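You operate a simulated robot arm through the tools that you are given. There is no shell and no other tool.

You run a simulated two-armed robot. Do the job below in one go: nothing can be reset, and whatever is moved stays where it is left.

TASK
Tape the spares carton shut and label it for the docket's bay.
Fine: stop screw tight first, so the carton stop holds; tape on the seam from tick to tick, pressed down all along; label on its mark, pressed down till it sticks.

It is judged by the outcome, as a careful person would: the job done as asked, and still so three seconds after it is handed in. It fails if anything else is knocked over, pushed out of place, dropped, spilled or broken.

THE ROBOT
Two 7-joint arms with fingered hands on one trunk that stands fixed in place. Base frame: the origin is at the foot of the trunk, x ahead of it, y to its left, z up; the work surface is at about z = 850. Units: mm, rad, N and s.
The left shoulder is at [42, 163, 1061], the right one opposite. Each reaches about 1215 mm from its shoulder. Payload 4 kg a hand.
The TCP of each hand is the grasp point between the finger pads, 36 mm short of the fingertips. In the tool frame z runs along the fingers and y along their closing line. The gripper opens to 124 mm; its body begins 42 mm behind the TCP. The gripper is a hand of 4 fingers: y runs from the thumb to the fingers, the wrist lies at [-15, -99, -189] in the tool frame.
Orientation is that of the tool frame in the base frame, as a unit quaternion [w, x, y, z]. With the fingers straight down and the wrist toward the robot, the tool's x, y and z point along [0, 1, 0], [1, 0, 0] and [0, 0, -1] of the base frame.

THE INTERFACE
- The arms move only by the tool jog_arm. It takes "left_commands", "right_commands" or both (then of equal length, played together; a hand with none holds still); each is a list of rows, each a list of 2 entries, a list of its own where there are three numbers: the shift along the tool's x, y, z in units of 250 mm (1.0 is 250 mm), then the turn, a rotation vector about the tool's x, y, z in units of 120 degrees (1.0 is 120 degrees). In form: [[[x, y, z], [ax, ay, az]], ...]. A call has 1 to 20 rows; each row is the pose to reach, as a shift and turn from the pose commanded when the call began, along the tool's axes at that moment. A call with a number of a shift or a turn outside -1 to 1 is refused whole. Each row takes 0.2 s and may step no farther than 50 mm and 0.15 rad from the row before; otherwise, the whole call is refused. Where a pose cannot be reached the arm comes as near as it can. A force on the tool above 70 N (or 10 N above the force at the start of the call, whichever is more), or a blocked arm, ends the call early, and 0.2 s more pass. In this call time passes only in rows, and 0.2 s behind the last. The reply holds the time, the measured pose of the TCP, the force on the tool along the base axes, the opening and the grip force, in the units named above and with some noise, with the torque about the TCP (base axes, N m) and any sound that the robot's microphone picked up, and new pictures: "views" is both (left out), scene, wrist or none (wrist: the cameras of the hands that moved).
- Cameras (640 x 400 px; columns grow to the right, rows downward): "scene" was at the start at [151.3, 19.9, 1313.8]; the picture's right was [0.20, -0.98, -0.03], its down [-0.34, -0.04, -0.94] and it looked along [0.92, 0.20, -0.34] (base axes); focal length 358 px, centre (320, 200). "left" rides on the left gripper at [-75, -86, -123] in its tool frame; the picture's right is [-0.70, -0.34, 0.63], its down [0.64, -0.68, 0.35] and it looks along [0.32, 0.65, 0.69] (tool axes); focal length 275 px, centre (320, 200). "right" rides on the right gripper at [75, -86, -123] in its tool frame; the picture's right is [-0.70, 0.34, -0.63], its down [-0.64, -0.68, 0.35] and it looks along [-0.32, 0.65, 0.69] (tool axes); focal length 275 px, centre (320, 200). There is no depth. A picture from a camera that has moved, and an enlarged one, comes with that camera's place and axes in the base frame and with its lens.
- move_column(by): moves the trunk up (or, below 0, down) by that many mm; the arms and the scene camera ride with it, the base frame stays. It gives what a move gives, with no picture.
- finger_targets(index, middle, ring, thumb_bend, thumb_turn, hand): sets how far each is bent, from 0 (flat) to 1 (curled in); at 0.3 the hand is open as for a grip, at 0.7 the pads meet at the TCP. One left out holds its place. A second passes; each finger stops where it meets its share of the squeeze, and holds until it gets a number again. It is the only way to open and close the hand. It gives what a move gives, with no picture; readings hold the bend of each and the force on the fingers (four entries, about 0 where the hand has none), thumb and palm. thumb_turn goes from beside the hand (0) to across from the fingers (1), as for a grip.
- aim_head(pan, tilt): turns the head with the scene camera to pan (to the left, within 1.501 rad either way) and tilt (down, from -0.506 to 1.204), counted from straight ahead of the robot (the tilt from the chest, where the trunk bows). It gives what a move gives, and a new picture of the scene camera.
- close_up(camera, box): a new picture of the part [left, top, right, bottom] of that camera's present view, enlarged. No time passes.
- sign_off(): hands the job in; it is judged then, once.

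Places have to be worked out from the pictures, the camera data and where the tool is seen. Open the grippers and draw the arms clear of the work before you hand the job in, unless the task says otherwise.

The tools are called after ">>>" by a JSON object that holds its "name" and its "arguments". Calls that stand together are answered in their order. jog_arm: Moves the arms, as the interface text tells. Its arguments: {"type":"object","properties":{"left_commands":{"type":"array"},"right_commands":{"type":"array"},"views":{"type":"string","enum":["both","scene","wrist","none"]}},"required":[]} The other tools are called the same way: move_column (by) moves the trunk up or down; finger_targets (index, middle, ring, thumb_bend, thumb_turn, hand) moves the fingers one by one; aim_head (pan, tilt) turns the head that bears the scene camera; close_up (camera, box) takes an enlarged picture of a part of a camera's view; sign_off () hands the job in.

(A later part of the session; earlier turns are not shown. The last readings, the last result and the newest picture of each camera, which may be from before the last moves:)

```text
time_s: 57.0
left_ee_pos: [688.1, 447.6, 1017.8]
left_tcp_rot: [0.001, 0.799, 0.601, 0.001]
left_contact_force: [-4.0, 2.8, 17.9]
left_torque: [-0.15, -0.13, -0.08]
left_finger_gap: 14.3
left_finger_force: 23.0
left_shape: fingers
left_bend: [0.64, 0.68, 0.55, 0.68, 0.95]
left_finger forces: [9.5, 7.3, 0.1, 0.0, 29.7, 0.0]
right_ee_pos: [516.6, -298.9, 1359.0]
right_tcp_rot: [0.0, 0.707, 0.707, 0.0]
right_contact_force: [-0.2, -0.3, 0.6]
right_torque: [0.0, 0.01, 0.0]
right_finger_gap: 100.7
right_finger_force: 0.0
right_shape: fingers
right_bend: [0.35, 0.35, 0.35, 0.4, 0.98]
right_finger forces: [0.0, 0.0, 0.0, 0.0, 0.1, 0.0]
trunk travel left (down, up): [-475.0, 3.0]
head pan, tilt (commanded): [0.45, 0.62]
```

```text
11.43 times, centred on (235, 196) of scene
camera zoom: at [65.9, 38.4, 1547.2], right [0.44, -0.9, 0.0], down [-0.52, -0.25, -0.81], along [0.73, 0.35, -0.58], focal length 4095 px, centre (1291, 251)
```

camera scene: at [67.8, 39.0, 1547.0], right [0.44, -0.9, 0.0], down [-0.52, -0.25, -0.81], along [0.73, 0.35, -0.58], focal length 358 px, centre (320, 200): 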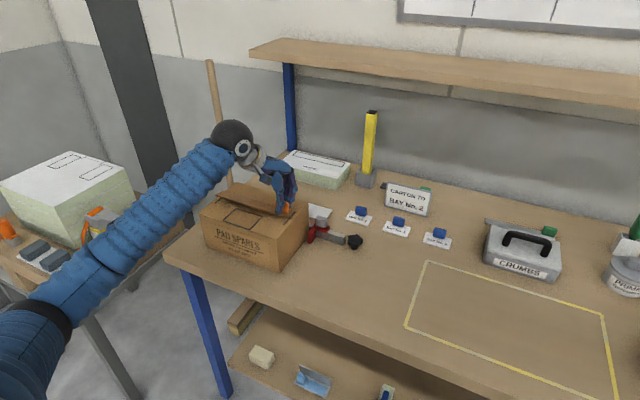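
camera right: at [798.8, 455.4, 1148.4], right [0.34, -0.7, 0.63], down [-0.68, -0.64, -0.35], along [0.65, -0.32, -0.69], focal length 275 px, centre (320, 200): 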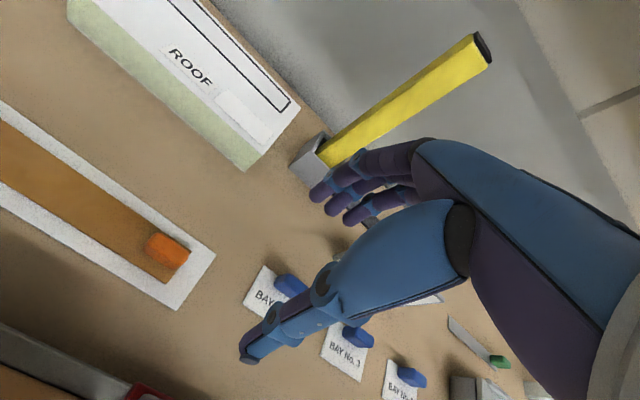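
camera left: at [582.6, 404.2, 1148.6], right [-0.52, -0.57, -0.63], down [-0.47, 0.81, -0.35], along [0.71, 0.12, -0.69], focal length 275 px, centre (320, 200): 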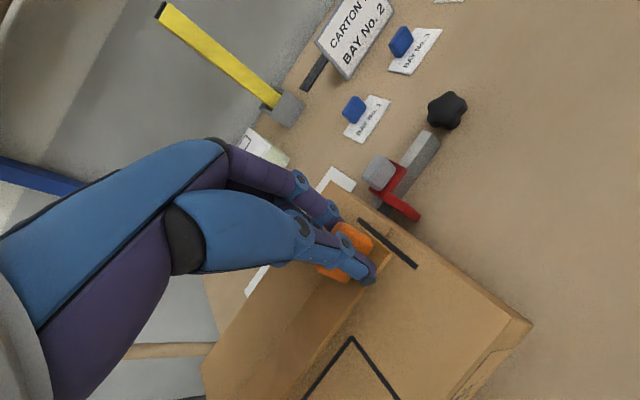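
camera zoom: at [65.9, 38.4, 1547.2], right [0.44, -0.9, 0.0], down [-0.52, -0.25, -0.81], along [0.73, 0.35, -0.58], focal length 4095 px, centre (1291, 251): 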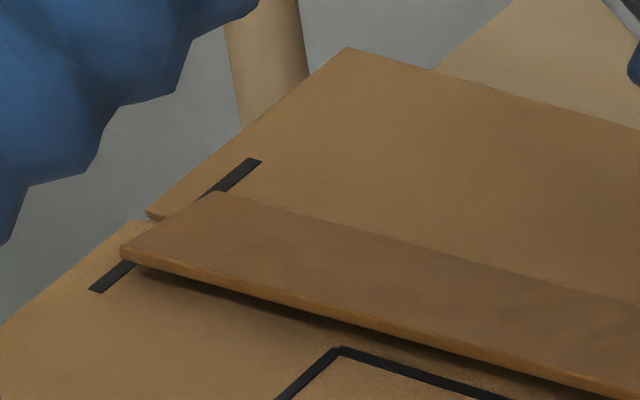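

The enlargements show the strip yawed about 2° too far counter-clockwise: right end ~+2.5 mm, left end ~−4 mm off the seam. I lift it slightly, turn it back 1.9° with a small shift, and look again.

>>> {"name": "jog_arm", "arguments": {"left_commands": [[[0, 0, -0.028], [0, 0, 0]], [[-0.0027, -0.0092, -0.028], [0, 0, 0.0158]], [[-0.0027, -0.0092, -0.028], [0, 0, 0.0158]]], "views": "none"}}

>>> {"name": "close_up", "arguments": {"camera": "scene", "box": [210, 178, 260, 213]}}

>>> {"name": "close_up", "arguments": {"camera": "scene", "box": [275, 190, 325, 225]}}

>>> {"name": "close_up", "arguments": {"camera": "left", "box": [310, 190, 440, 290]}}

```text
time_s: 57.8
left_ee_pos: [685.9, 449.4, 1021.9]
left_tcp_rot: [-0.001, 0.81, 0.587, -0.002]
left_contact_force: [0.1, -0.7, -0.6]
left_torque: [-0.05, 0.02, -0.01]
left_finger_gap: 14.5
left_finger_force: 18.2
left_shape: fingers
left_bend: [0.64, 0.68, 0.55, 0.68, 0.95]
left_finger forces: [9.7, 7.1, 0.0, 0.0, 18.1, 0.0]
right_ee_pos: [518.0, -299.2, 1358.7]
right_tcp_rot: [-0.001, 0.707, 0.707, 0.0]
right_contact_force: [0.3, -0.4, -0.9]
right_torque: [0.04, 0.0, 0.0]
right_finger_gap: 100.8
right_finger_force: 0.1
right_shape: fingers
right_bend: [0.35, 0.35, 0.35, 0.4, 0.98]
right_finger forces: [0.0, 0.1, 0.0, 0.1, 0.1, 0.0]
trunk travel left (down, up): [-475.0, 3.0]
head pan, tilt (commanded): [0.45, 0.62]
```

```text
11.43 times, centred on (235, 196) of scene
camera zoom: at [68.2, 38.9, 1546.9], right [0.44, -0.9, 0.0], down [-0.52, -0.25, -0.81], along [0.73, 0.35, -0.58], focal length 4095 px, centre (1291, 251)
```

zoom: 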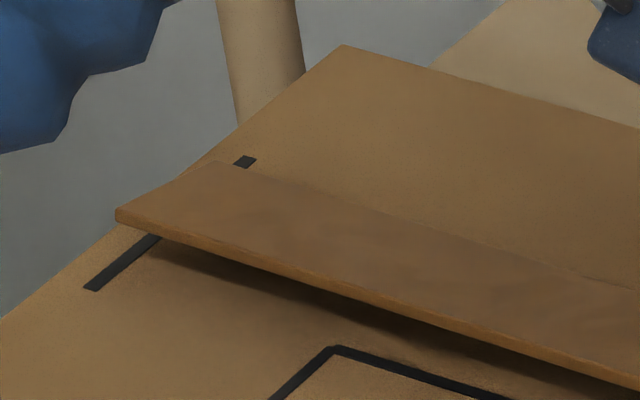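

```text
11.43 times, centred on (300, 208) of scene
camera zoom: at [68.2, 38.9, 1546.9], right [0.44, -0.9, 0.0], down [-0.52, -0.25, -0.81], along [0.73, 0.35, -0.58], focal length 4095 px, centre (549, 114)
```

zoom: 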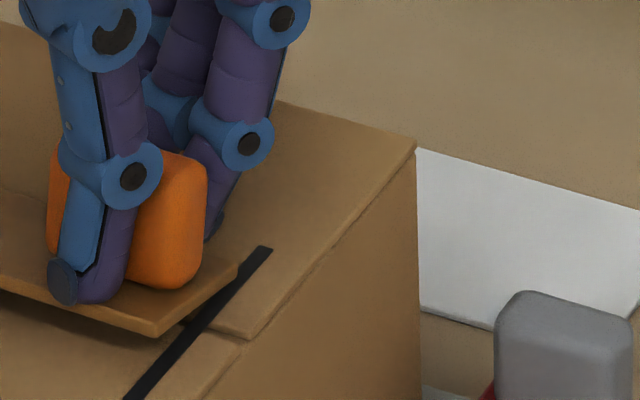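

```text
4.00 times, centred on (375, 240) of left
camera zoom: at [581.7, 404.5, 1143.5], right [-0.54, -0.56, -0.63], down [-0.45, 0.82, -0.35], along [0.71, 0.1, -0.69], focal length 1101 px, centre (100, 40)
```

zoom: 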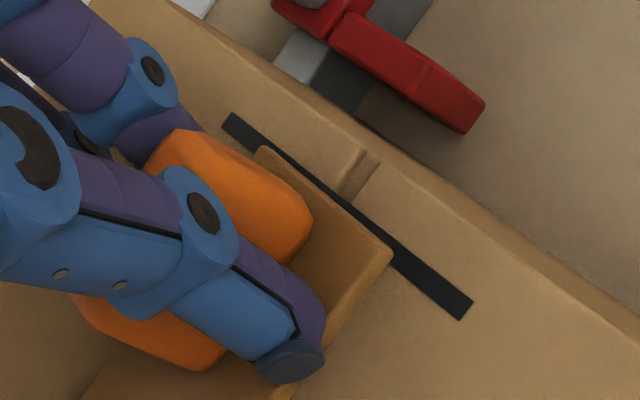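

Now the strip is parallel to the seam and within about 1.5 mm at both ends, far end tilted up about 3 mm. I lower it straight onto the carton.

>>> {"name": "jog_arm", "arguments": {"left_commands": [[[-0.0035, 0.0, 0.01], [0, 0, 0]], [[-0.0035, 0.0, 0.02], [0, 0, 0]], [[-0.0035, 0.0, 0.028], [0, 0, 0]]], "views": "none"}}

>>> {"name": "close_up", "arguments": {"camera": "scene", "box": [210, 178, 260, 213]}}

>>> {"name": "close_up", "arguments": {"camera": "scene", "box": [275, 190, 325, 225]}}

>>> {"name": "close_up", "arguments": {"camera": "left", "box": [310, 190, 440, 290]}}

```text
time_s: 58.6
left_ee_pos: [685.7, 447.8, 1017.3]
left_tcp_rot: [0.001, 0.809, 0.588, 0.002]
left_contact_force: [-2.6, 1.3, 13.0]
left_torque: [-0.13, -0.12, -0.05]
left_finger_gap: 14.6
left_finger_force: 20.8
left_shape: fingers
left_bend: [0.64, 0.68, 0.55, 0.68, 0.95]
left_finger forces: [9.5, 7.4, 0.0, 0.0, 26.5, 0.1]
right_ee_pos: [516.7, -298.5, 1359.1]
right_tcp_rot: [0.0, 0.707, 0.707, 0.0]
right_contact_force: [0.3, 0.5, 1.1]
right_torque: [0.02, 0.0, 0.0]
right_finger_gap: 100.8
right_finger_force: 0.0
right_shape: fingers
right_bend: [0.35, 0.35, 0.35, 0.4, 0.98]
right_finger forces: [0.1, 0.0, 0.0, 0.0, 0.0, 0.0]
trunk travel left (down, up): [-475.0, 3.0]
head pan, tilt (commanded): [0.45, 0.62]
```

```text
11.43 times, centred on (235, 196) of scene
camera zoom: at [66.4, 38.5, 1547.2], right [0.44, -0.9, 0.0], down [-0.52, -0.25, -0.81], along [0.73, 0.35, -0.58], focal length 4095 px, centre (1291, 251)
```

zoom: 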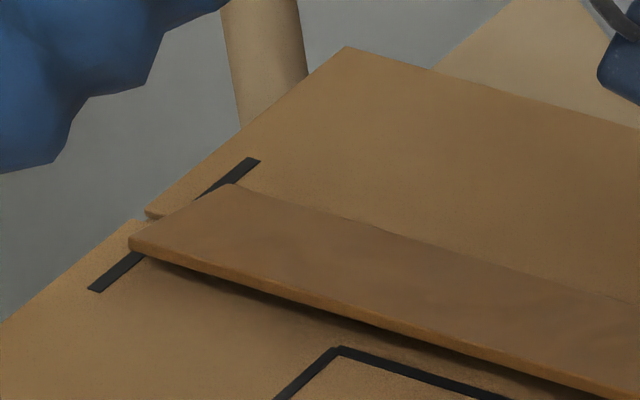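

```text
11.43 times, centred on (300, 208) of scene
camera zoom: at [66.4, 38.5, 1547.2], right [0.44, -0.9, 0.0], down [-0.52, -0.25, -0.81], along [0.73, 0.35, -0.58], focal length 4095 px, centre (549, 114)
```

zoom: 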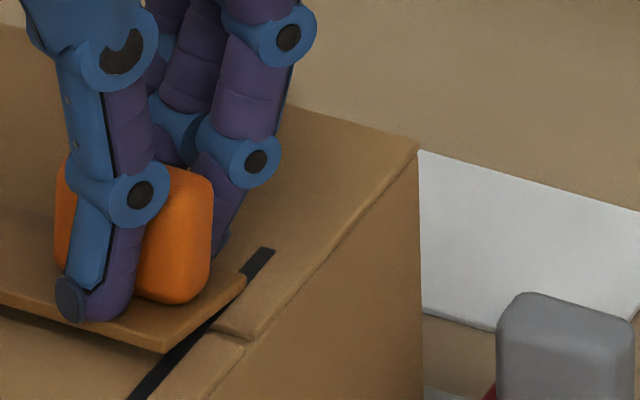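

```text
4.00 times, centred on (375, 240) of left
camera zoom: at [580.5, 403.2, 1139.2], right [-0.53, -0.56, -0.64], down [-0.45, 0.82, -0.35], along [0.72, 0.1, -0.69], focal length 1101 px, centre (100, 40)
```

zoom: 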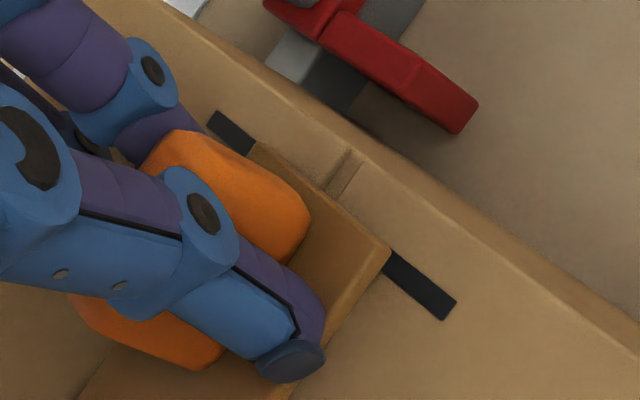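

The strip lies on the seam within about 2 mm at both ticks. I press down a little more through the tab so that end takes, before letting go.

>>> {"name": "jog_arm", "arguments": {"left_commands": [[[0, 0, 0.008], [0, 0, 0]], [[0, 0, 0.016], [0, 0, 0]], [[0, 0, 0.016], [0, 0, 0]], [[0, 0, 0.016], [0, 0, 0]], [[0, 0, 0.0], [0, 0, 0]]], "views": "none"}}

>>> {"name": "finger_targets", "arguments": {"hand": "left", "index": 0.58, "middle": 0.6, "ring": 0.5, "thumb_bend": 0.6}}

>>> {"name": "close_up", "arguments": {"camera": "left", "box": [310, 190, 440, 290]}}

>>> {"name": "close_up", "arguments": {"camera": "scene", "box": [210, 178, 260, 213]}}

```text
time_s: 59.8
left_ee_pos: [685.5, 446.8, 1017.0]
left_tcp_rot: [-0.001, 0.809, 0.588, 0.001]
left_contact_force: [-4.3, 6.2, 24.8]
left_torque: [-0.09, -0.29, -0.07]
left_finger_gap: 14.8
left_finger_force: 28.5
left_shape: fingers
left_bend: [0.64, 0.68, 0.55, 0.67, 0.95]
left_finger forces: [10.5, 8.5, 0.0, 0.0, 37.7, 0.0]
right_ee_pos: [515.8, -298.7, 1359.9]
right_tcp_rot: [0.0, 0.708, 0.707, 0.0]
right_contact_force: [0.6, -0.5, -0.3]
right_torque: [-0.01, 0.01, 0.03]
right_finger_gap: 100.7
right_finger_force: 0.1
right_shape: fingers
right_bend: [0.35, 0.35, 0.35, 0.4, 0.98]
right_finger forces: [0.1, 0.1, 0.0, 0.0, 0.0, 0.0]
trunk travel left (down, up): [-475.0, 3.0]
head pan, tilt (commanded): [0.45, 0.62]
```

```text
time_s: 60.8
left_ee_pos: [686.5, 448.0, 1014.7]
left_tcp_rot: [0.0, 0.809, 0.588, 0.0]
left_contact_force: [0.2, 1.2, 0.9]
left_torque: [0.0, 0.01, 0.01]
left_finger_gap: 35.3
left_finger_force: 0.0
left_shape: fingers
left_bend: [0.57, 0.6, 0.5, 0.6, 0.97]
left_finger forces: [0.2, 0.1, 0.0, 0.0, 0.0, 0.1]
right_ee_pos: [517.6, -297.3, 1358.3]
right_tcp_rot: [0.0, 0.707, 0.707, 0.0]
right_contact_force: [-0.1, -0.3, -0.1]
right_torque: [0.03, 0.01, -0.01]
right_finger_gap: 100.9
right_finger_force: 0.1
right_shape: fingers
right_bend: [0.35, 0.35, 0.35, 0.4, 0.98]
right_finger forces: [0.0, 0.0, 0.0, 0.0, 0.0, 0.1]
trunk travel left (down, up): [-475.0, 3.0]
head pan, tilt (commanded): [0.45, 0.62]
```

```text
4.00 times, centred on (375, 240) of left
camera zoom: at [581.5, 402.3, 1136.9], right [-0.54, -0.56, -0.63], down [-0.45, 0.82, -0.35], along [0.71, 0.1, -0.69], focal length 1101 px, centre (100, 40)
```

zoom: 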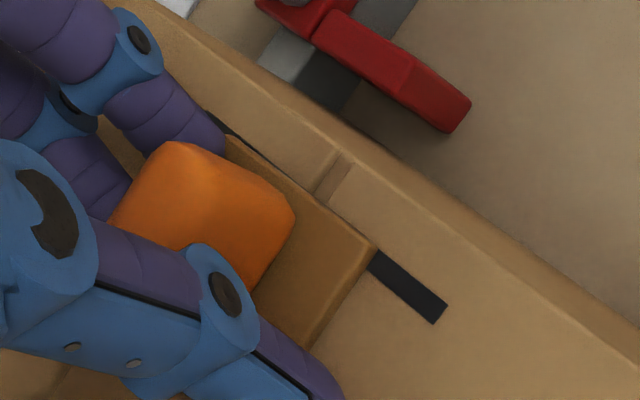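

```text
11.43 times, centred on (235, 196) of scene
camera zoom: at [67.5, 38.9, 1547.0], right [0.44, -0.9, 0.0], down [-0.52, -0.25, -0.81], along [0.73, 0.35, -0.58], focal length 4095 px, centre (1291, 251)
```

zoom: 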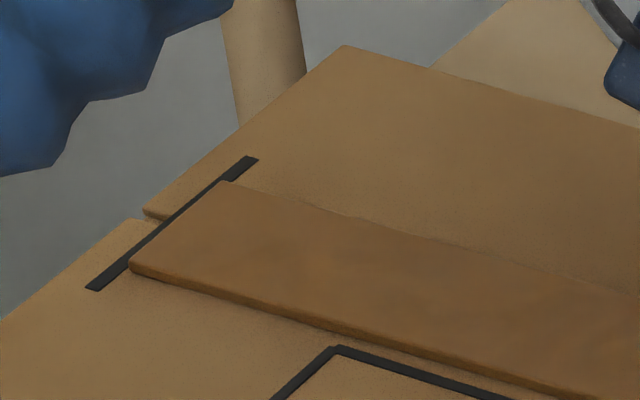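

The strip settled flat when released. I check both ends from the same camera now.

>>> {"name": "close_up", "arguments": {"camera": "scene", "box": [275, 190, 325, 225]}}

>>> {"name": "close_up", "arguments": {"camera": "left", "box": [180, 190, 480, 400]}}

```text
11.43 times, centred on (300, 208) of scene
camera zoom: at [67.5, 38.9, 1547.0], right [0.44, -0.9, 0.0], down [-0.52, -0.25, -0.81], along [0.73, 0.35, -0.58], focal length 4095 px, centre (549, 114)
```

zoom: 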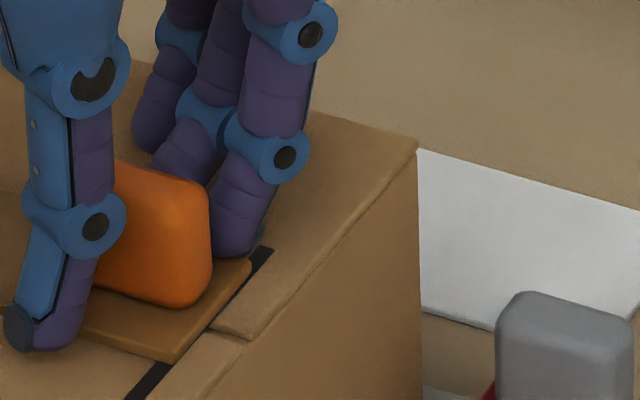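

```text
1.90 times, centred on (330, 295) of left
camera zoom: at [581.5, 402.3, 1136.9], right [-0.54, -0.56, -0.63], down [-0.45, 0.82, -0.35], along [0.71, 0.1, -0.69], focal length 524 px, centre (301, 19)
```

zoom: 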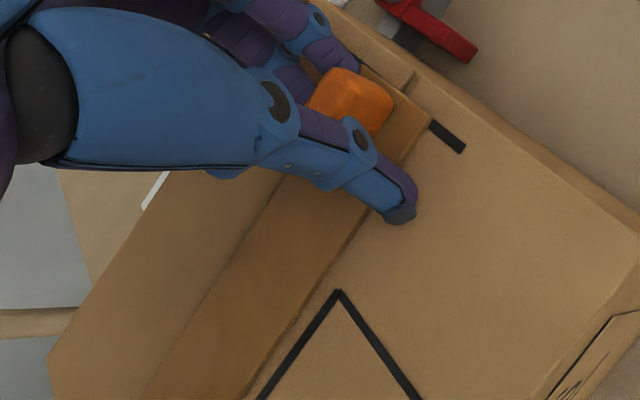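

Right end sits about +3 mm and left end −2 mm off the seam. The index finger still rests beside the tab, so I nudge the tab 3 mm toward me to pivot the strip square.

>>> {"name": "jog_arm", "arguments": {"left_commands": [[[-0.0012, -0.0038, 0], [0, 0, 0]], [[-0.0025, -0.0076, 0], [0, 0, 0]], [[-0.0037, -0.0114, 0], [0, 0, 0]], [[-0.0043, -0.0133, 0], [0, 0, 0]]], "views": "none"}}

>>> {"name": "close_up", "arguments": {"camera": "scene", "box": [210, 178, 260, 213]}}

>>> {"name": "close_up", "arguments": {"camera": "scene", "box": [275, 190, 325, 225]}}

```text
time_s: 61.8
left_ee_pos: [682.8, 446.3, 1015.1]
left_tcp_rot: [-0.001, 0.809, 0.588, 0.0]
left_contact_force: [0.8, 0.6, 0.6]
left_torque: [-0.01, 0.0, 0.04]
left_finger_gap: 35.5
left_finger_force: 0.1
left_shape: fingers
left_bend: [0.57, 0.6, 0.5, 0.6, 0.97]
left_finger forces: [0.2, 0.0, 0.1, 0.1, 0.1, 0.0]
right_ee_pos: [517.8, -298.1, 1358.7]
right_tcp_rot: [0.0, 0.707, 0.707, -0.001]
right_contact_force: [-0.6, 0.2, -0.5]
right_torque: [0.01, -0.03, 0.0]
right_finger_gap: 100.6
right_finger_force: 0.1
right_shape: fingers
right_bend: [0.35, 0.35, 0.35, 0.4, 0.98]
right_finger forces: [0.0, 0.0, 0.1, 0.0, 0.0, 0.1]
trunk travel left (down, up): [-475.0, 3.0]
head pan, tilt (commanded): [0.45, 0.62]
```

```text
11.43 times, centred on (235, 196) of scene
camera zoom: at [67.6, 38.9, 1547.0], right [0.44, -0.9, 0.0], down [-0.52, -0.25, -0.81], along [0.73, 0.35, -0.58], focal length 4095 px, centre (1291, 251)
```

zoom: 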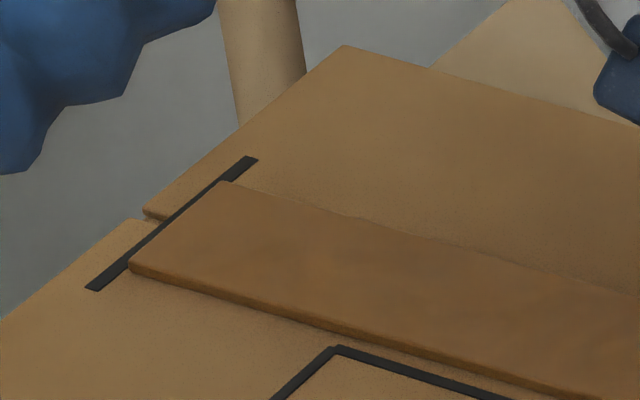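

```text
11.43 times, centred on (300, 208) of scene
camera zoom: at [67.6, 38.9, 1547.0], right [0.44, -0.9, 0.0], down [-0.52, -0.25, -0.81], along [0.73, 0.35, -0.58], focal length 4095 px, centre (549, 114)
```

zoom: 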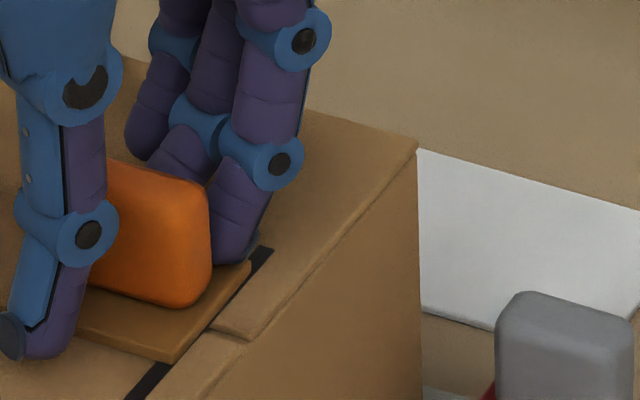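

The finger has only just closed the gap; the strip hasn't moved. I go another 3 mm.

>>> {"name": "jog_arm", "arguments": {"left_commands": [[[-0.0012, -0.0038, 0], [0, 0, 0]], [[-0.0025, -0.0076, 0], [0, 0, 0]], [[-0.0037, -0.0114, 0], [0, 0, 0]]], "views": "none"}}

>>> {"name": "close_up", "arguments": {"camera": "scene", "box": [275, 190, 325, 225]}}

```text
time_s: 62.6
left_ee_pos: [679.2, 445.5, 1016.7]
left_tcp_rot: [0.001, 0.81, 0.587, -0.001]
left_contact_force: [0.3, 0.4, -0.4]
left_torque: [0.03, -0.04, 0.01]
left_finger_gap: 35.7
left_finger_force: 0.0
left_shape: fingers
left_bend: [0.57, 0.6, 0.5, 0.6, 0.97]
left_finger forces: [0.1, 0.1, 0.0, 0.0, 0.0, 0.0]
right_ee_pos: [517.3, -299.2, 1359.6]
right_tcp_rot: [0.0, 0.707, 0.707, 0.0]
right_contact_force: [-0.1, 0.0, 0.1]
right_torque: [-0.02, 0.02, -0.02]
right_finger_gap: 100.9
right_finger_force: 0.0
right_shape: fingers
right_bend: [0.35, 0.35, 0.35, 0.4, 0.98]
right_finger forces: [0.1, 0.1, 0.0, 0.1, 0.1, 0.0]
trunk travel left (down, up): [-475.0, 3.0]
head pan, tilt (commanded): [0.45, 0.62]
```

```text
11.43 times, centred on (300, 208) of scene
camera zoom: at [67.7, 38.9, 1547.0], right [0.44, -0.9, 0.0], down [-0.52, -0.25, -0.81], along [0.73, 0.35, -0.58], focal length 4095 px, centre (549, 114)
```

zoom: 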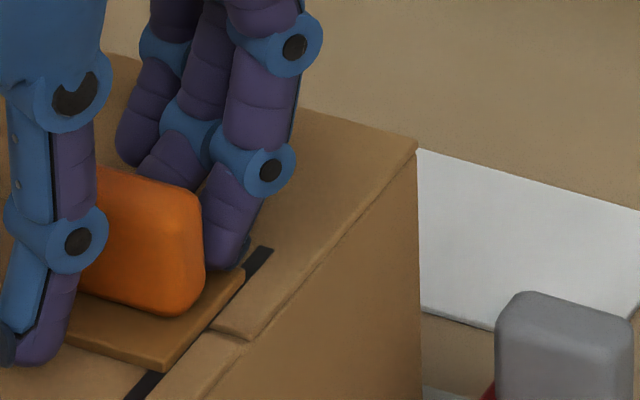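

The tab moved about 3.4 mm and the right end is now centred on the seam. I check the left end.

>>> {"name": "close_up", "arguments": {"camera": "scene", "box": [210, 178, 260, 213]}}

>>> {"name": "close_up", "arguments": {"camera": "scene", "box": [200, 160, 320, 244]}}

```text
11.43 times, centred on (235, 196) of scene
camera zoom: at [67.7, 38.9, 1547.0], right [0.44, -0.9, 0.0], down [-0.52, -0.25, -0.81], along [0.73, 0.35, -0.58], focal length 4095 px, centre (1291, 251)
```

zoom: 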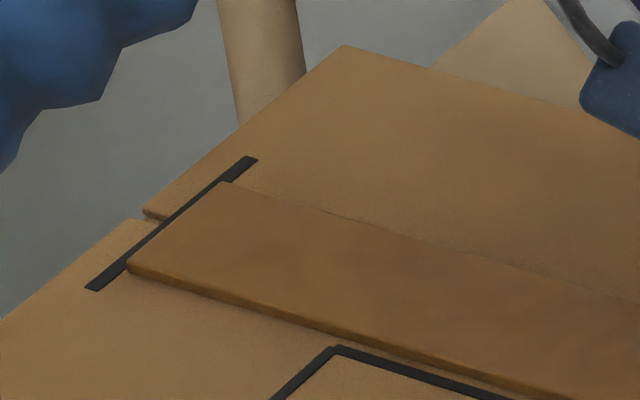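

```text
4.76 times, centred on (260, 202) of scene
camera zoom: at [67.7, 38.9, 1547.0], right [0.44, -0.9, 0.0], down [-0.52, -0.25, -0.81], along [0.73, 0.35, -0.58], focal length 1706 px, centre (606, 190)
```

zoom: 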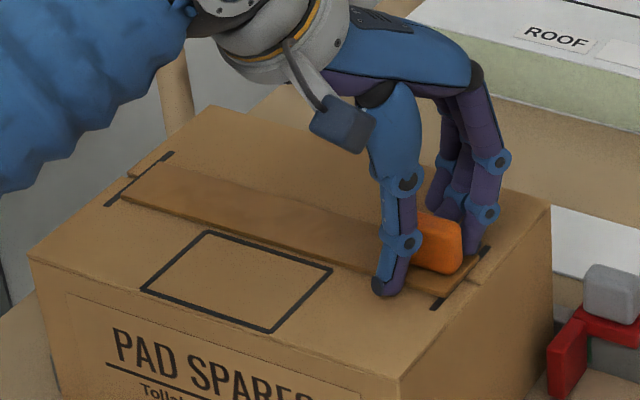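

The strip is aligned within about 2 mm along its length. I back the fingers off the tab, open the hand and lift it clear.

>>> {"name": "jog_arm", "arguments": {"left_commands": [[[0.0037, 0.0114, -0.004], [0, 0, 0]]], "views": "none"}}

>>> {"name": "finger_targets", "arguments": {"hand": "left", "index": 0.4, "middle": 0.4, "ring": 0.4, "thumb_bend": 0.42}}

>>> {"name": "jog_arm", "arguments": {"left_commands": [[[0, 0, -0.06], [0, 0, 0]], [[0, 0, -0.15], [0, 0, 0]], [[0, 0, -0.25], [0, 0, 0]], [[0, 0, -0.35], [0, 0, 0]]], "views": "both"}}

>>> {"name": "close_up", "arguments": {"camera": "scene", "box": [200, 160, 320, 244]}}

```text
time_s: 63.0
left_ee_pos: [682.3, 445.6, 1015.9]
left_tcp_rot: [0.0, 0.809, 0.588, 0.0]
left_contact_force: [-0.3, 0.1, 0.2]
left_torque: [0.03, 0.01, 0.03]
left_finger_gap: 35.7
left_finger_force: 0.1
left_shape: fingers
left_bend: [0.57, 0.6, 0.5, 0.6, 0.97]
left_finger forces: [0.0, 0.1, 0.0, 0.0, 0.1, 0.1]
right_ee_pos: [518.2, -297.7, 1358.5]
right_tcp_rot: [0.0, 0.707, 0.707, 0.0]
right_contact_force: [0.3, -0.4, 0.2]
right_torque: [0.0, 0.01, 0.01]
right_finger_gap: 100.7
right_finger_force: 0.1
right_shape: fingers
right_bend: [0.35, 0.35, 0.35, 0.4, 0.98]
right_finger forces: [0.1, 0.0, 0.0, 0.1, 0.1, 0.0]
trunk travel left (down, up): [-475.0, 3.0]
head pan, tilt (commanded): [0.45, 0.62]
```

```text
time_s: 64.0
left_ee_pos: [682.0, 446.5, 1016.2]
left_tcp_rot: [0.001, 0.809, 0.587, 0.0]
left_contact_force: [-0.3, -0.9, 0.5]
left_torque: [-0.01, -0.03, 0.0]
left_finger_gap: 89.8
left_finger_force: 0.0
left_shape: fingers
left_bend: [0.4, 0.4, 0.4, 0.42, 0.97]
left_finger forces: [0.1, 0.0, 0.0, 0.0, 0.0, 0.0]
right_ee_pos: [517.7, -298.2, 1358.3]
right_tcp_rot: [0.001, 0.707, 0.707, 0.0]
right_contact_force: [0.1, -0.4, 0.6]
right_torque: [0.02, -0.02, -0.02]
right_finger_gap: 101.0
right_finger_force: 0.2
right_shape: fingers
right_bend: [0.35, 0.35, 0.35, 0.4, 0.98]
right_finger forces: [0.0, 0.1, 0.1, 0.0, 0.0, 0.0]
trunk travel left (down, up): [-475.0, 3.0]
head pan, tilt (commanded): [0.45, 0.62]
```

```text
time_s: 65.0
left_ee_pos: [683.4, 446.1, 1104.8]
left_tcp_rot: [0.001, 0.81, 0.587, -0.001]
left_contact_force: [0.3, 0.3, 0.7]
left_torque: [0.0, 0.01, 0.01]
left_finger_gap: 89.8
left_finger_force: 0.1
left_shape: fingers
left_bend: [0.4, 0.4, 0.4, 0.42, 0.97]
left_finger forces: [0.0, 0.1, 0.0, 0.0, 0.1, 0.1]
right_ee_pos: [518.1, -297.3, 1358.8]
right_tcp_rot: [0.0, 0.707, 0.708, 0.0]
right_contact_force: [-0.8, 0.9, 0.1]
right_torque: [0.02, -0.01, -0.01]
right_finger_gap: 100.8
right_finger_force: 0.0
right_shape: fingers
right_bend: [0.35, 0.35, 0.35, 0.4, 0.98]
right_finger forces: [0.0, 0.0, 0.1, 0.0, 0.0, 0.0]
trunk travel left (down, up): [-475.0, 3.0]
head pan, tilt (commanded): [0.45, 0.62]
camera scene: at [67.6, 38.5, 1547.0], right [0.44, -0.9, 0.0], down [-0.52, -0.25, -0.81], along [0.73, 0.35, -0.58], focal length 358 px, centre (320, 200)
camera left: at [578.5, 401.5, 1226.5], right [-0.54, -0.56, -0.63], down [-0.45, 0.82, -0.34], along [0.71, 0.1, -0.69], focal length 275 px, centre (320, 200)
```

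scene: 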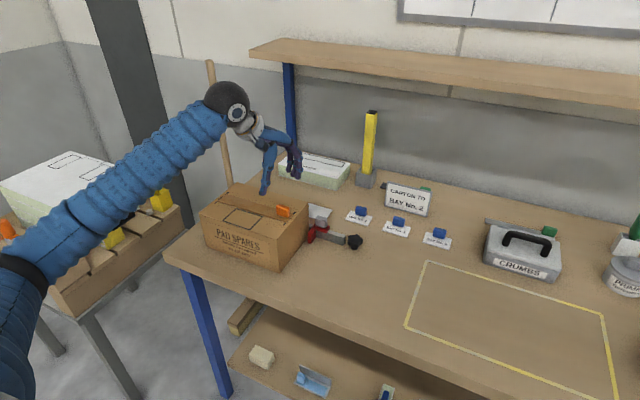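
left: 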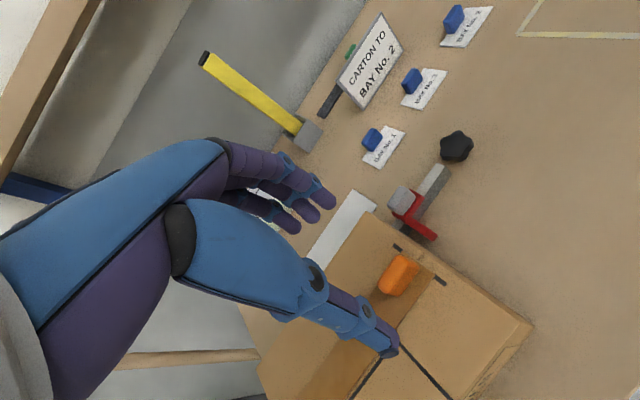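

```text
4.76 times, centred on (260, 202) of scene
camera zoom: at [67.6, 38.5, 1547.0], right [0.44, -0.9, 0.0], down [-0.52, -0.25, -0.81], along [0.73, 0.35, -0.58], focal length 1706 px, centre (606, 190)
```

zoom: 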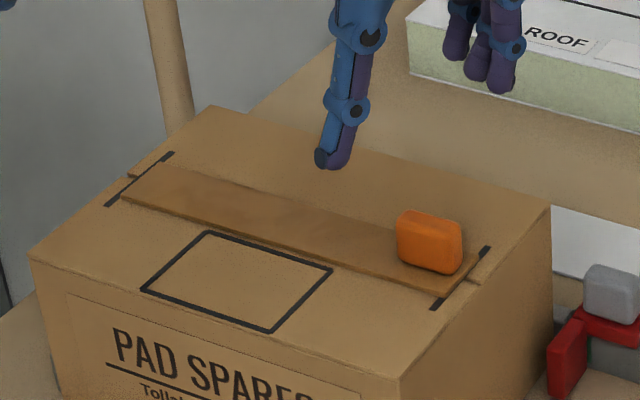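

The tape lies neatly on the seam between the ticks. Now I press it: I close the left hand into a blunt point and turn it square, staying above.

>>> {"name": "finger_targets", "arguments": {"hand": "left", "index": 0.7, "middle": 0.7, "ring": 0.7, "thumb_bend": 0.7}}

>>> {"name": "jog_arm", "arguments": {"left_commands": [[[0, 0, -0.05], [0, 0, -0.05]], [[0, 0, -0.1], [0, 0, -0.1]], [[0, 0, -0.1], [0, 0, -0.151]]], "views": "none"}}

>>> {"name": "jog_arm", "arguments": {"left_commands": [[[0.14, 0, 0], [0, 0, 0]], [[0.28, 0, 0], [0, 0, 0]], [[0.42, 0, 0], [0, 0, 0]], [[0.56, 0.005, 0], [0, 0, 0]], [[0.72, 0.01, 0], [0, 0, 0]]], "views": "both"}}

>>> {"name": "close_up", "arguments": {"camera": "scene", "box": [180, 120, 300, 220]}}

```text
time_s: 66.0
left_ee_pos: [682.8, 446.6, 1105.0]
left_tcp_rot: [0.0, 0.81, 0.587, 0.001]
left_contact_force: [1.1, 0.2, -0.3]
left_torque: [0.03, -0.01, 0.03]
left_finger_gap: 0.9
left_finger_force: 0.0
left_shape: fingers
left_bend: [0.7, 0.7, 0.7, 0.7, 0.97]
left_finger forces: [0.0, 0.1, 0.1, 0.0, 0.0, 0.0]
right_ee_pos: [518.3, -299.0, 1358.6]
right_tcp_rot: [0.0, 0.707, 0.707, 0.0]
right_contact_force: [0.0, 0.1, 1.2]
right_torque: [0.02, 0.0, 0.05]
right_finger_gap: 100.8
right_finger_force: 0.1
right_shape: fingers
right_bend: [0.35, 0.35, 0.35, 0.4, 0.98]
right_finger forces: [0.1, 0.0, 0.0, 0.1, 0.0, 0.0]
trunk travel left (down, up): [-475.0, 3.0]
head pan, tilt (commanded): [0.45, 0.62]
```

```text
time_s: 66.8
left_ee_pos: [683.3, 446.9, 1130.5]
left_tcp_rot: [0.001, 0.706, 0.708, 0.0]
left_contact_force: [0.0, 0.2, 1.0]
left_torque: [0.02, 0.02, 0.04]
left_finger_gap: 1.4
left_finger_force: 0.0
left_shape: fingers
left_bend: [0.7, 0.7, 0.7, 0.7, 0.97]
left_finger forces: [0.0, 0.1, 0.1, 0.1, 0.0, 0.0]
right_ee_pos: [518.9, -299.3, 1358.5]
right_tcp_rot: [0.0, 0.707, 0.707, 0.0]
right_contact_force: [0.8, -0.3, -0.5]
right_torque: [0.02, 0.03, -0.01]
right_finger_gap: 100.8
right_finger_force: 0.1
right_shape: fingers
right_bend: [0.35, 0.35, 0.35, 0.4, 0.98]
right_finger forces: [0.0, 0.0, 0.0, 0.1, 0.0, 0.0]
trunk travel left (down, up): [-475.0, 3.0]
head pan, tilt (commanded): [0.45, 0.62]
```

```text
time_s: 68.0
left_ee_pos: [683.5, 622.6, 1127.9]
left_tcp_rot: [0.0, 0.707, 0.707, 0.0]
left_contact_force: [-0.4, -0.7, 0.0]
left_torque: [0.0, 0.04, 0.0]
left_finger_gap: 1.1
left_finger_force: 0.1
left_shape: fingers
left_bend: [0.7, 0.7, 0.7, 0.7, 0.97]
left_finger forces: [0.0, 0.1, 0.0, 0.0, 0.1, 0.1]
right_ee_pos: [517.4, -298.1, 1357.9]
right_tcp_rot: [0.0, 0.708, 0.706, 0.0]
right_contact_force: [-0.1, 0.9, -0.1]
right_torque: [-0.01, -0.01, -0.02]
right_finger_gap: 100.7
right_finger_force: 0.0
right_shape: fingers
right_bend: [0.35, 0.35, 0.35, 0.4, 0.98]
right_finger forces: [0.0, 0.0, 0.0, 0.1, 0.0, 0.0]
trunk travel left (down, up): [-475.0, 3.0]
head pan, tilt (commanded): [0.45, 0.62]
camera scene: at [67.5, 39.4, 1547.0], right [0.44, -0.9, 0.0], down [-0.52, -0.25, -0.81], along [0.73, 0.35, -0.58], focal length 358 px, centre (320, 200)
camera left: at [598.1, 549.4, 1249.5], right [-0.34, -0.7, -0.63], down [-0.68, 0.64, -0.35], along [0.65, 0.31, -0.69], focal length 275 px, centre (320, 200)
```

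scene: 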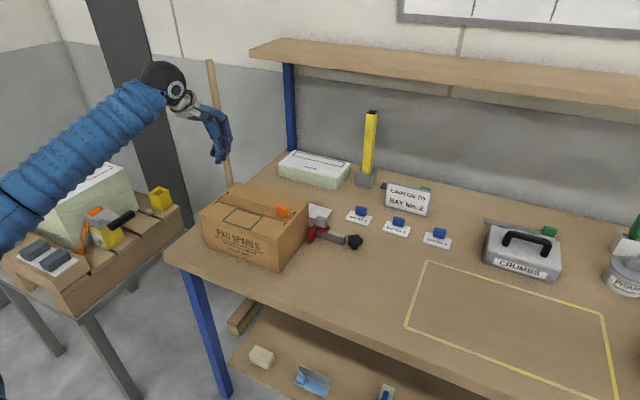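
left: 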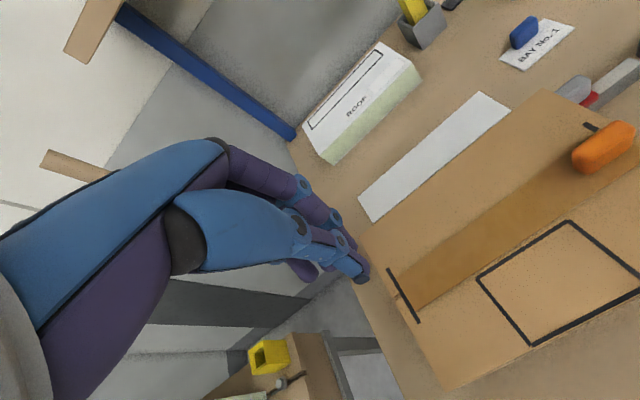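

```text
4.00 times, centred on (240, 170) of scene
camera zoom: at [67.5, 39.4, 1547.0], right [0.44, -0.9, 0.0], down [-0.52, -0.25, -0.81], along [0.73, 0.35, -0.58], focal length 1433 px, centre (640, 320)
```

zoom: 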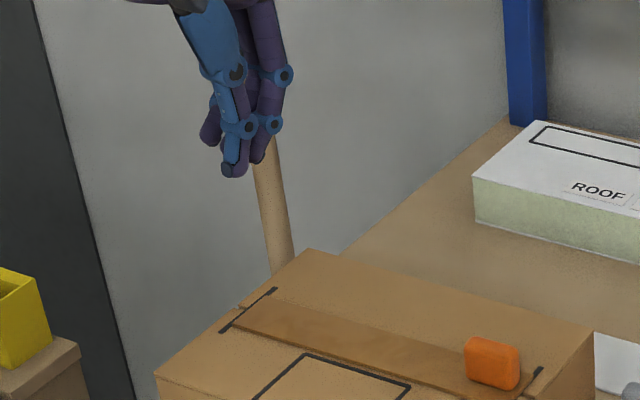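

The hand is over the left end. I lower it to just above the tape and check the contact point.

>>> {"name": "jog_arm", "arguments": {"left_commands": [[[0.008, 0, 0.13], [0, 0, 0]], [[0.012, 0.004, 0.26], [0, 0, 0]], [[0.012, 0.004, 0.39], [0, 0, 0]], [[0.012, 0.004, 0.41], [0, 0, 0]]], "views": "both"}}

>>> {"name": "close_up", "arguments": {"camera": "scene", "box": [200, 150, 290, 220]}}

>>> {"name": "close_up", "arguments": {"camera": "left", "box": [280, 190, 480, 340]}}

```text
time_s: 69.0
left_ee_pos: [685.2, 628.8, 1025.9]
left_tcp_rot: [0.0, 0.707, 0.707, 0.001]
left_contact_force: [1.6, 0.6, 0.9]
left_torque: [-0.01, 0.0, -0.02]
left_finger_gap: 1.1
left_finger_force: 0.1
left_shape: fingers
left_bend: [0.7, 0.7, 0.7, 0.7, 0.97]
left_finger forces: [0.0, 0.1, 0.0, 0.0, 0.1, 0.0]
right_ee_pos: [517.5, -298.5, 1358.4]
right_tcp_rot: [0.0, 0.707, 0.707, 0.0]
right_contact_force: [0.0, -0.1, -0.5]
right_torque: [-0.05, -0.01, 0.02]
right_finger_gap: 100.7
right_finger_force: 0.1
right_shape: fingers
right_bend: [0.35, 0.35, 0.35, 0.4, 0.98]
right_finger forces: [0.0, 0.1, 0.0, 0.0, 0.0, 0.0]
trunk travel left (down, up): [-475.0, 3.0]
head pan, tilt (commanded): [0.45, 0.62]
camera scene: at [67.6, 39.0, 1547.0], right [0.44, -0.9, 0.0], down [-0.52, -0.25, -0.81], along [0.73, 0.35, -0.58], focal length 358 px, centre (320, 200)
camera left: at [598.7, 553.5, 1147.3], right [-0.34, -0.7, -0.63], down [-0.68, 0.64, -0.35], along [0.65, 0.32, -0.69], focal length 275 px, centre (320, 200)
```

scene: 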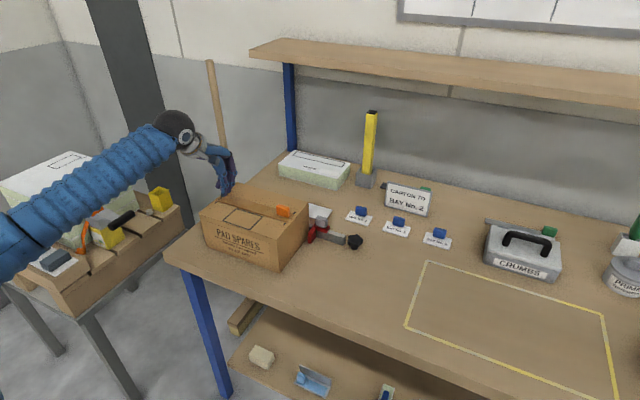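
left: 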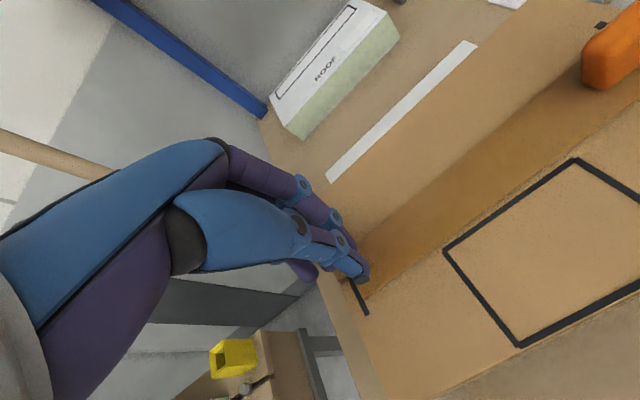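

```text
5.71 times, centred on (245, 185) of scene
camera zoom: at [67.6, 39.0, 1547.0], right [0.44, -0.9, 0.0], down [-0.52, -0.25, -0.81], along [0.73, 0.35, -0.58], focal length 2048 px, centre (749, 286)
```

zoom: 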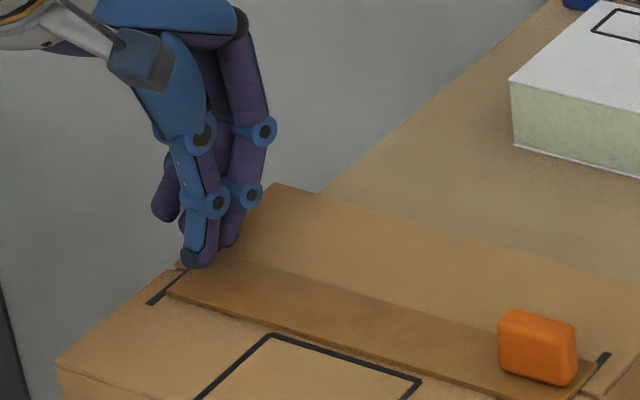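

```text
2.67 times, centred on (380, 265) of left
camera zoom: at [598.7, 553.5, 1147.3], right [-0.34, -0.7, -0.63], down [-0.68, 0.64, -0.35], along [0.65, 0.32, -0.69], focal length 734 px, centre (160, 27)
```

zoom: 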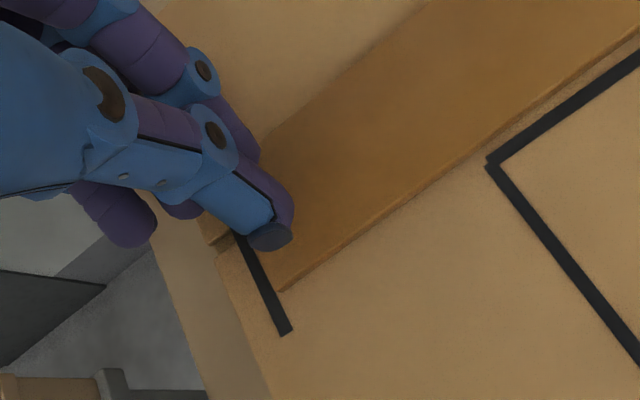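

The blunt tip is centred over the tape's left end. I press down there and read the force.

>>> {"name": "jog_arm", "arguments": {"left_commands": [[[0, 0, 0.03], [0, 0, 0]], [[0, 0, 0.05], [0, 0, 0]], [[0, 0, 0.065], [0, 0, 0]], [[0, 0, 0.075], [0, 0, 0]]], "views": "none"}}

>>> {"name": "close_up", "arguments": {"camera": "scene", "box": [200, 150, 290, 220]}}

```text
time_s: 70.0
left_ee_pos: [685.5, 628.6, 1010.7]
left_tcp_rot: [0.0, 0.706, 0.708, 0.001]
left_contact_force: [2.9, 0.0, 18.1]
left_torque: [-0.09, -0.1, 0.02]
left_finger_gap: 1.2
left_finger_force: 9.0
left_shape: fingers
left_bend: [0.7, 0.7, 0.7, 0.7, 0.98]
left_finger forces: [10.7, 0.5, 0.0, 0.1, 7.4, 0.0]
right_ee_pos: [515.3, -300.7, 1359.6]
right_tcp_rot: [0.0, 0.707, 0.707, 0.001]
right_contact_force: [0.5, -1.2, 1.1]
right_torque: [0.02, 0.0, 0.0]
right_finger_gap: 100.8
right_finger_force: 0.1
right_shape: fingers
right_bend: [0.35, 0.35, 0.35, 0.4, 0.98]
right_finger forces: [0.0, 0.0, 0.0, 0.1, 0.1, 0.0]
trunk travel left (down, up): [-475.0, 3.0]
head pan, tilt (commanded): [0.45, 0.62]
```

```text
5.71 times, centred on (245, 185) of scene
camera zoom: at [66.6, 37.8, 1547.2], right [0.44, -0.9, 0.0], down [-0.52, -0.25, -0.81], along [0.73, 0.35, -0.58], focal length 2048 px, centre (749, 286)
```

zoom: 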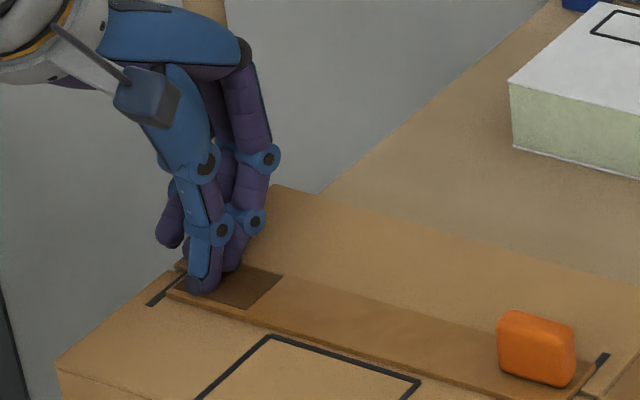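

The pressed stretch visibly darkens (it has taken at 18 N). I work rightward: lift, shift 33 mm, press, and check each patch.

>>> {"name": "jog_arm", "arguments": {"left_commands": [[[0, 0, -0.06], [0, 0, 0]], [[-0.066, 0, -0.06], [0, 0, 0]], [[-0.132, 0, -0.06], [0, 0, 0]], [[-0.132, 0, -0.03], [0, 0, 0]], [[-0.132, 0, -0.01], [0, 0, 0]], [[-0.132, 0, 0.004], [0, 0, 0]]], "views": "none"}}

>>> {"name": "close_up", "arguments": {"camera": "scene", "box": [200, 150, 310, 235]}}

```text
time_s: 71.4
left_ee_pos: [686.5, 596.2, 1011.5]
left_tcp_rot: [0.002, 0.707, 0.708, 0.002]
left_contact_force: [3.0, 0.1, 18.8]
left_torque: [-0.11, -0.21, 0.0]
left_finger_gap: 0.7
left_finger_force: 9.8
left_shape: fingers
left_bend: [0.69, 0.7, 0.7, 0.7, 0.98]
left_finger forces: [12.1, 0.8, 0.0, 0.0, 7.1, 0.1]
right_ee_pos: [516.7, -299.3, 1358.8]
right_tcp_rot: [-0.001, 0.708, 0.707, 0.001]
right_contact_force: [-0.4, 0.5, 0.5]
right_torque: [0.0, 0.04, 0.01]
right_finger_gap: 100.6
right_finger_force: 0.1
right_shape: fingers
right_bend: [0.35, 0.35, 0.35, 0.4, 0.98]
right_finger forces: [0.1, 0.0, 0.1, 0.0, 0.0, 0.1]
trunk travel left (down, up): [-475.0, 3.0]
head pan, tilt (commanded): [0.45, 0.62]
```

```text
4.71 times, centred on (255, 192) of scene
camera zoom: at [66.5, 37.7, 1547.3], right [0.44, -0.9, 0.0], down [-0.52, -0.25, -0.81], along [0.73, 0.35, -0.58], focal length 1686 px, centre (626, 235)
```

zoom: 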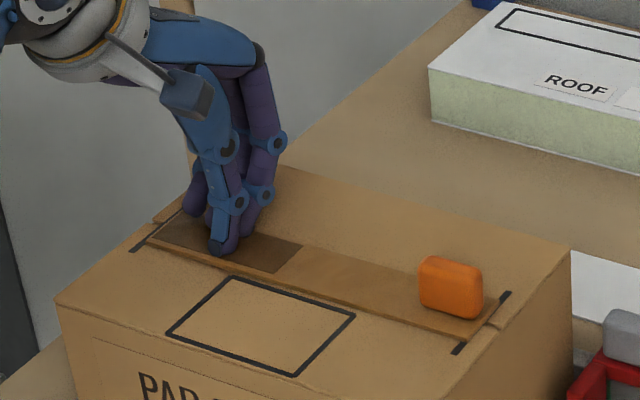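

Two stretches are dark now. I continue 33 mm further right.

>>> {"name": "jog_arm", "arguments": {"left_commands": [[[0, 0, -0.06], [0, 0, 0]], [[-0.066, 0, -0.06], [0, 0, 0]], [[-0.132, 0, -0.06], [0, 0, 0]], [[-0.132, 0, -0.03], [0, 0, 0]], [[-0.132, 0, -0.01], [0, 0, 0]], [[-0.132, 0, 0.004], [0, 0, 0]]], "views": "none"}}

>>> {"name": "close_up", "arguments": {"camera": "scene", "box": [200, 150, 310, 235]}}

>>> {"name": "jog_arm", "arguments": {"left_commands": [[[0, 0, -0.06], [0, 0, 0]], [[-0.066, 0, -0.06], [0, 0, 0]], [[-0.132, 0, -0.06], [0, 0, 0]], [[-0.132, 0, -0.03], [0, 0, 0]], [[-0.132, 0, -0.01], [0, 0, 0]], [[-0.132, 0, 0.004], [0, 0, 0]]], "views": "none"}}

>>> {"name": "close_up", "arguments": {"camera": "scene", "box": [200, 150, 310, 235]}}

```text
time_s: 72.8
left_ee_pos: [687.1, 561.9, 1010.1]
left_tcp_rot: [0.002, 0.707, 0.708, 0.004]
left_contact_force: [2.4, 0.5, 22.9]
left_torque: [-0.03, -0.1, -0.04]
left_finger_gap: 0.8
left_finger_force: 11.9
left_shape: fingers
left_bend: [0.7, 0.7, 0.7, 0.7, 0.98]
left_finger forces: [11.3, 1.8, 0.1, 0.1, 10.4, 0.0]
right_ee_pos: [516.1, -298.1, 1359.1]
right_tcp_rot: [-0.001, 0.707, 0.707, 0.001]
right_contact_force: [0.1, 0.8, 0.6]
right_torque: [0.03, 0.02, -0.01]
right_finger_gap: 100.9
right_finger_force: 0.0
right_shape: fingers
right_bend: [0.35, 0.35, 0.35, 0.4, 0.98]
right_finger forces: [0.0, 0.0, 0.0, 0.1, 0.0, 0.1]
trunk travel left (down, up): [-475.0, 3.0]
head pan, tilt (commanded): [0.45, 0.62]
```

```text
4.71 times, centred on (255, 192) of scene
camera zoom: at [66.1, 37.8, 1547.3], right [0.44, -0.9, 0.0], down [-0.52, -0.25, -0.81], along [0.73, 0.35, -0.58], focal length 1686 px, centre (626, 235)
```

zoom: 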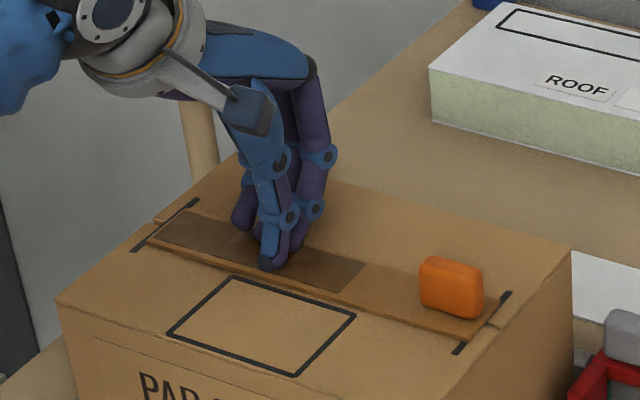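

```text
time_s: 74.2
left_ee_pos: [685.9, 530.5, 1010.8]
left_tcp_rot: [0.003, 0.706, 0.708, 0.004]
left_contact_force: [8.0, 3.7, 32.8]
left_torque: [-0.01, -0.36, 0.06]
left_finger_gap: 1.0
left_finger_force: 16.9
left_shape: fingers
left_bend: [0.71, 0.7, 0.7, 0.7, 0.98]
left_finger forces: [18.9, 3.4, 0.0, 0.1, 11.4, 0.0]
right_ee_pos: [516.8, -299.1, 1359.2]
right_tcp_rot: [-0.001, 0.707, 0.708, 0.001]
right_contact_force: [0.3, -0.6, -0.4]
right_torque: [-0.01, 0.01, 0.01]
right_finger_gap: 100.8
right_finger_force: 0.0
right_shape: fingers
right_bend: [0.35, 0.35, 0.35, 0.4, 0.98]
right_finger forces: [0.0, 0.0, 0.0, 0.0, 0.0, 0.0]
trunk travel left (down, up): [-475.0, 3.0]
head pan, tilt (commanded): [0.45, 0.62]
```

```text
4.71 times, centred on (255, 192) of scene
camera zoom: at [65.9, 37.4, 1547.4], right [0.44, -0.9, 0.0], down [-0.52, -0.25, -0.81], along [0.73, 0.35, -0.58], focal length 1686 px, centre (626, 235)
```

zoom: 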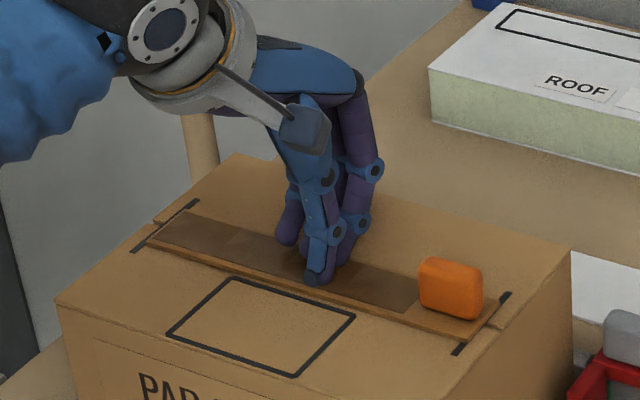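

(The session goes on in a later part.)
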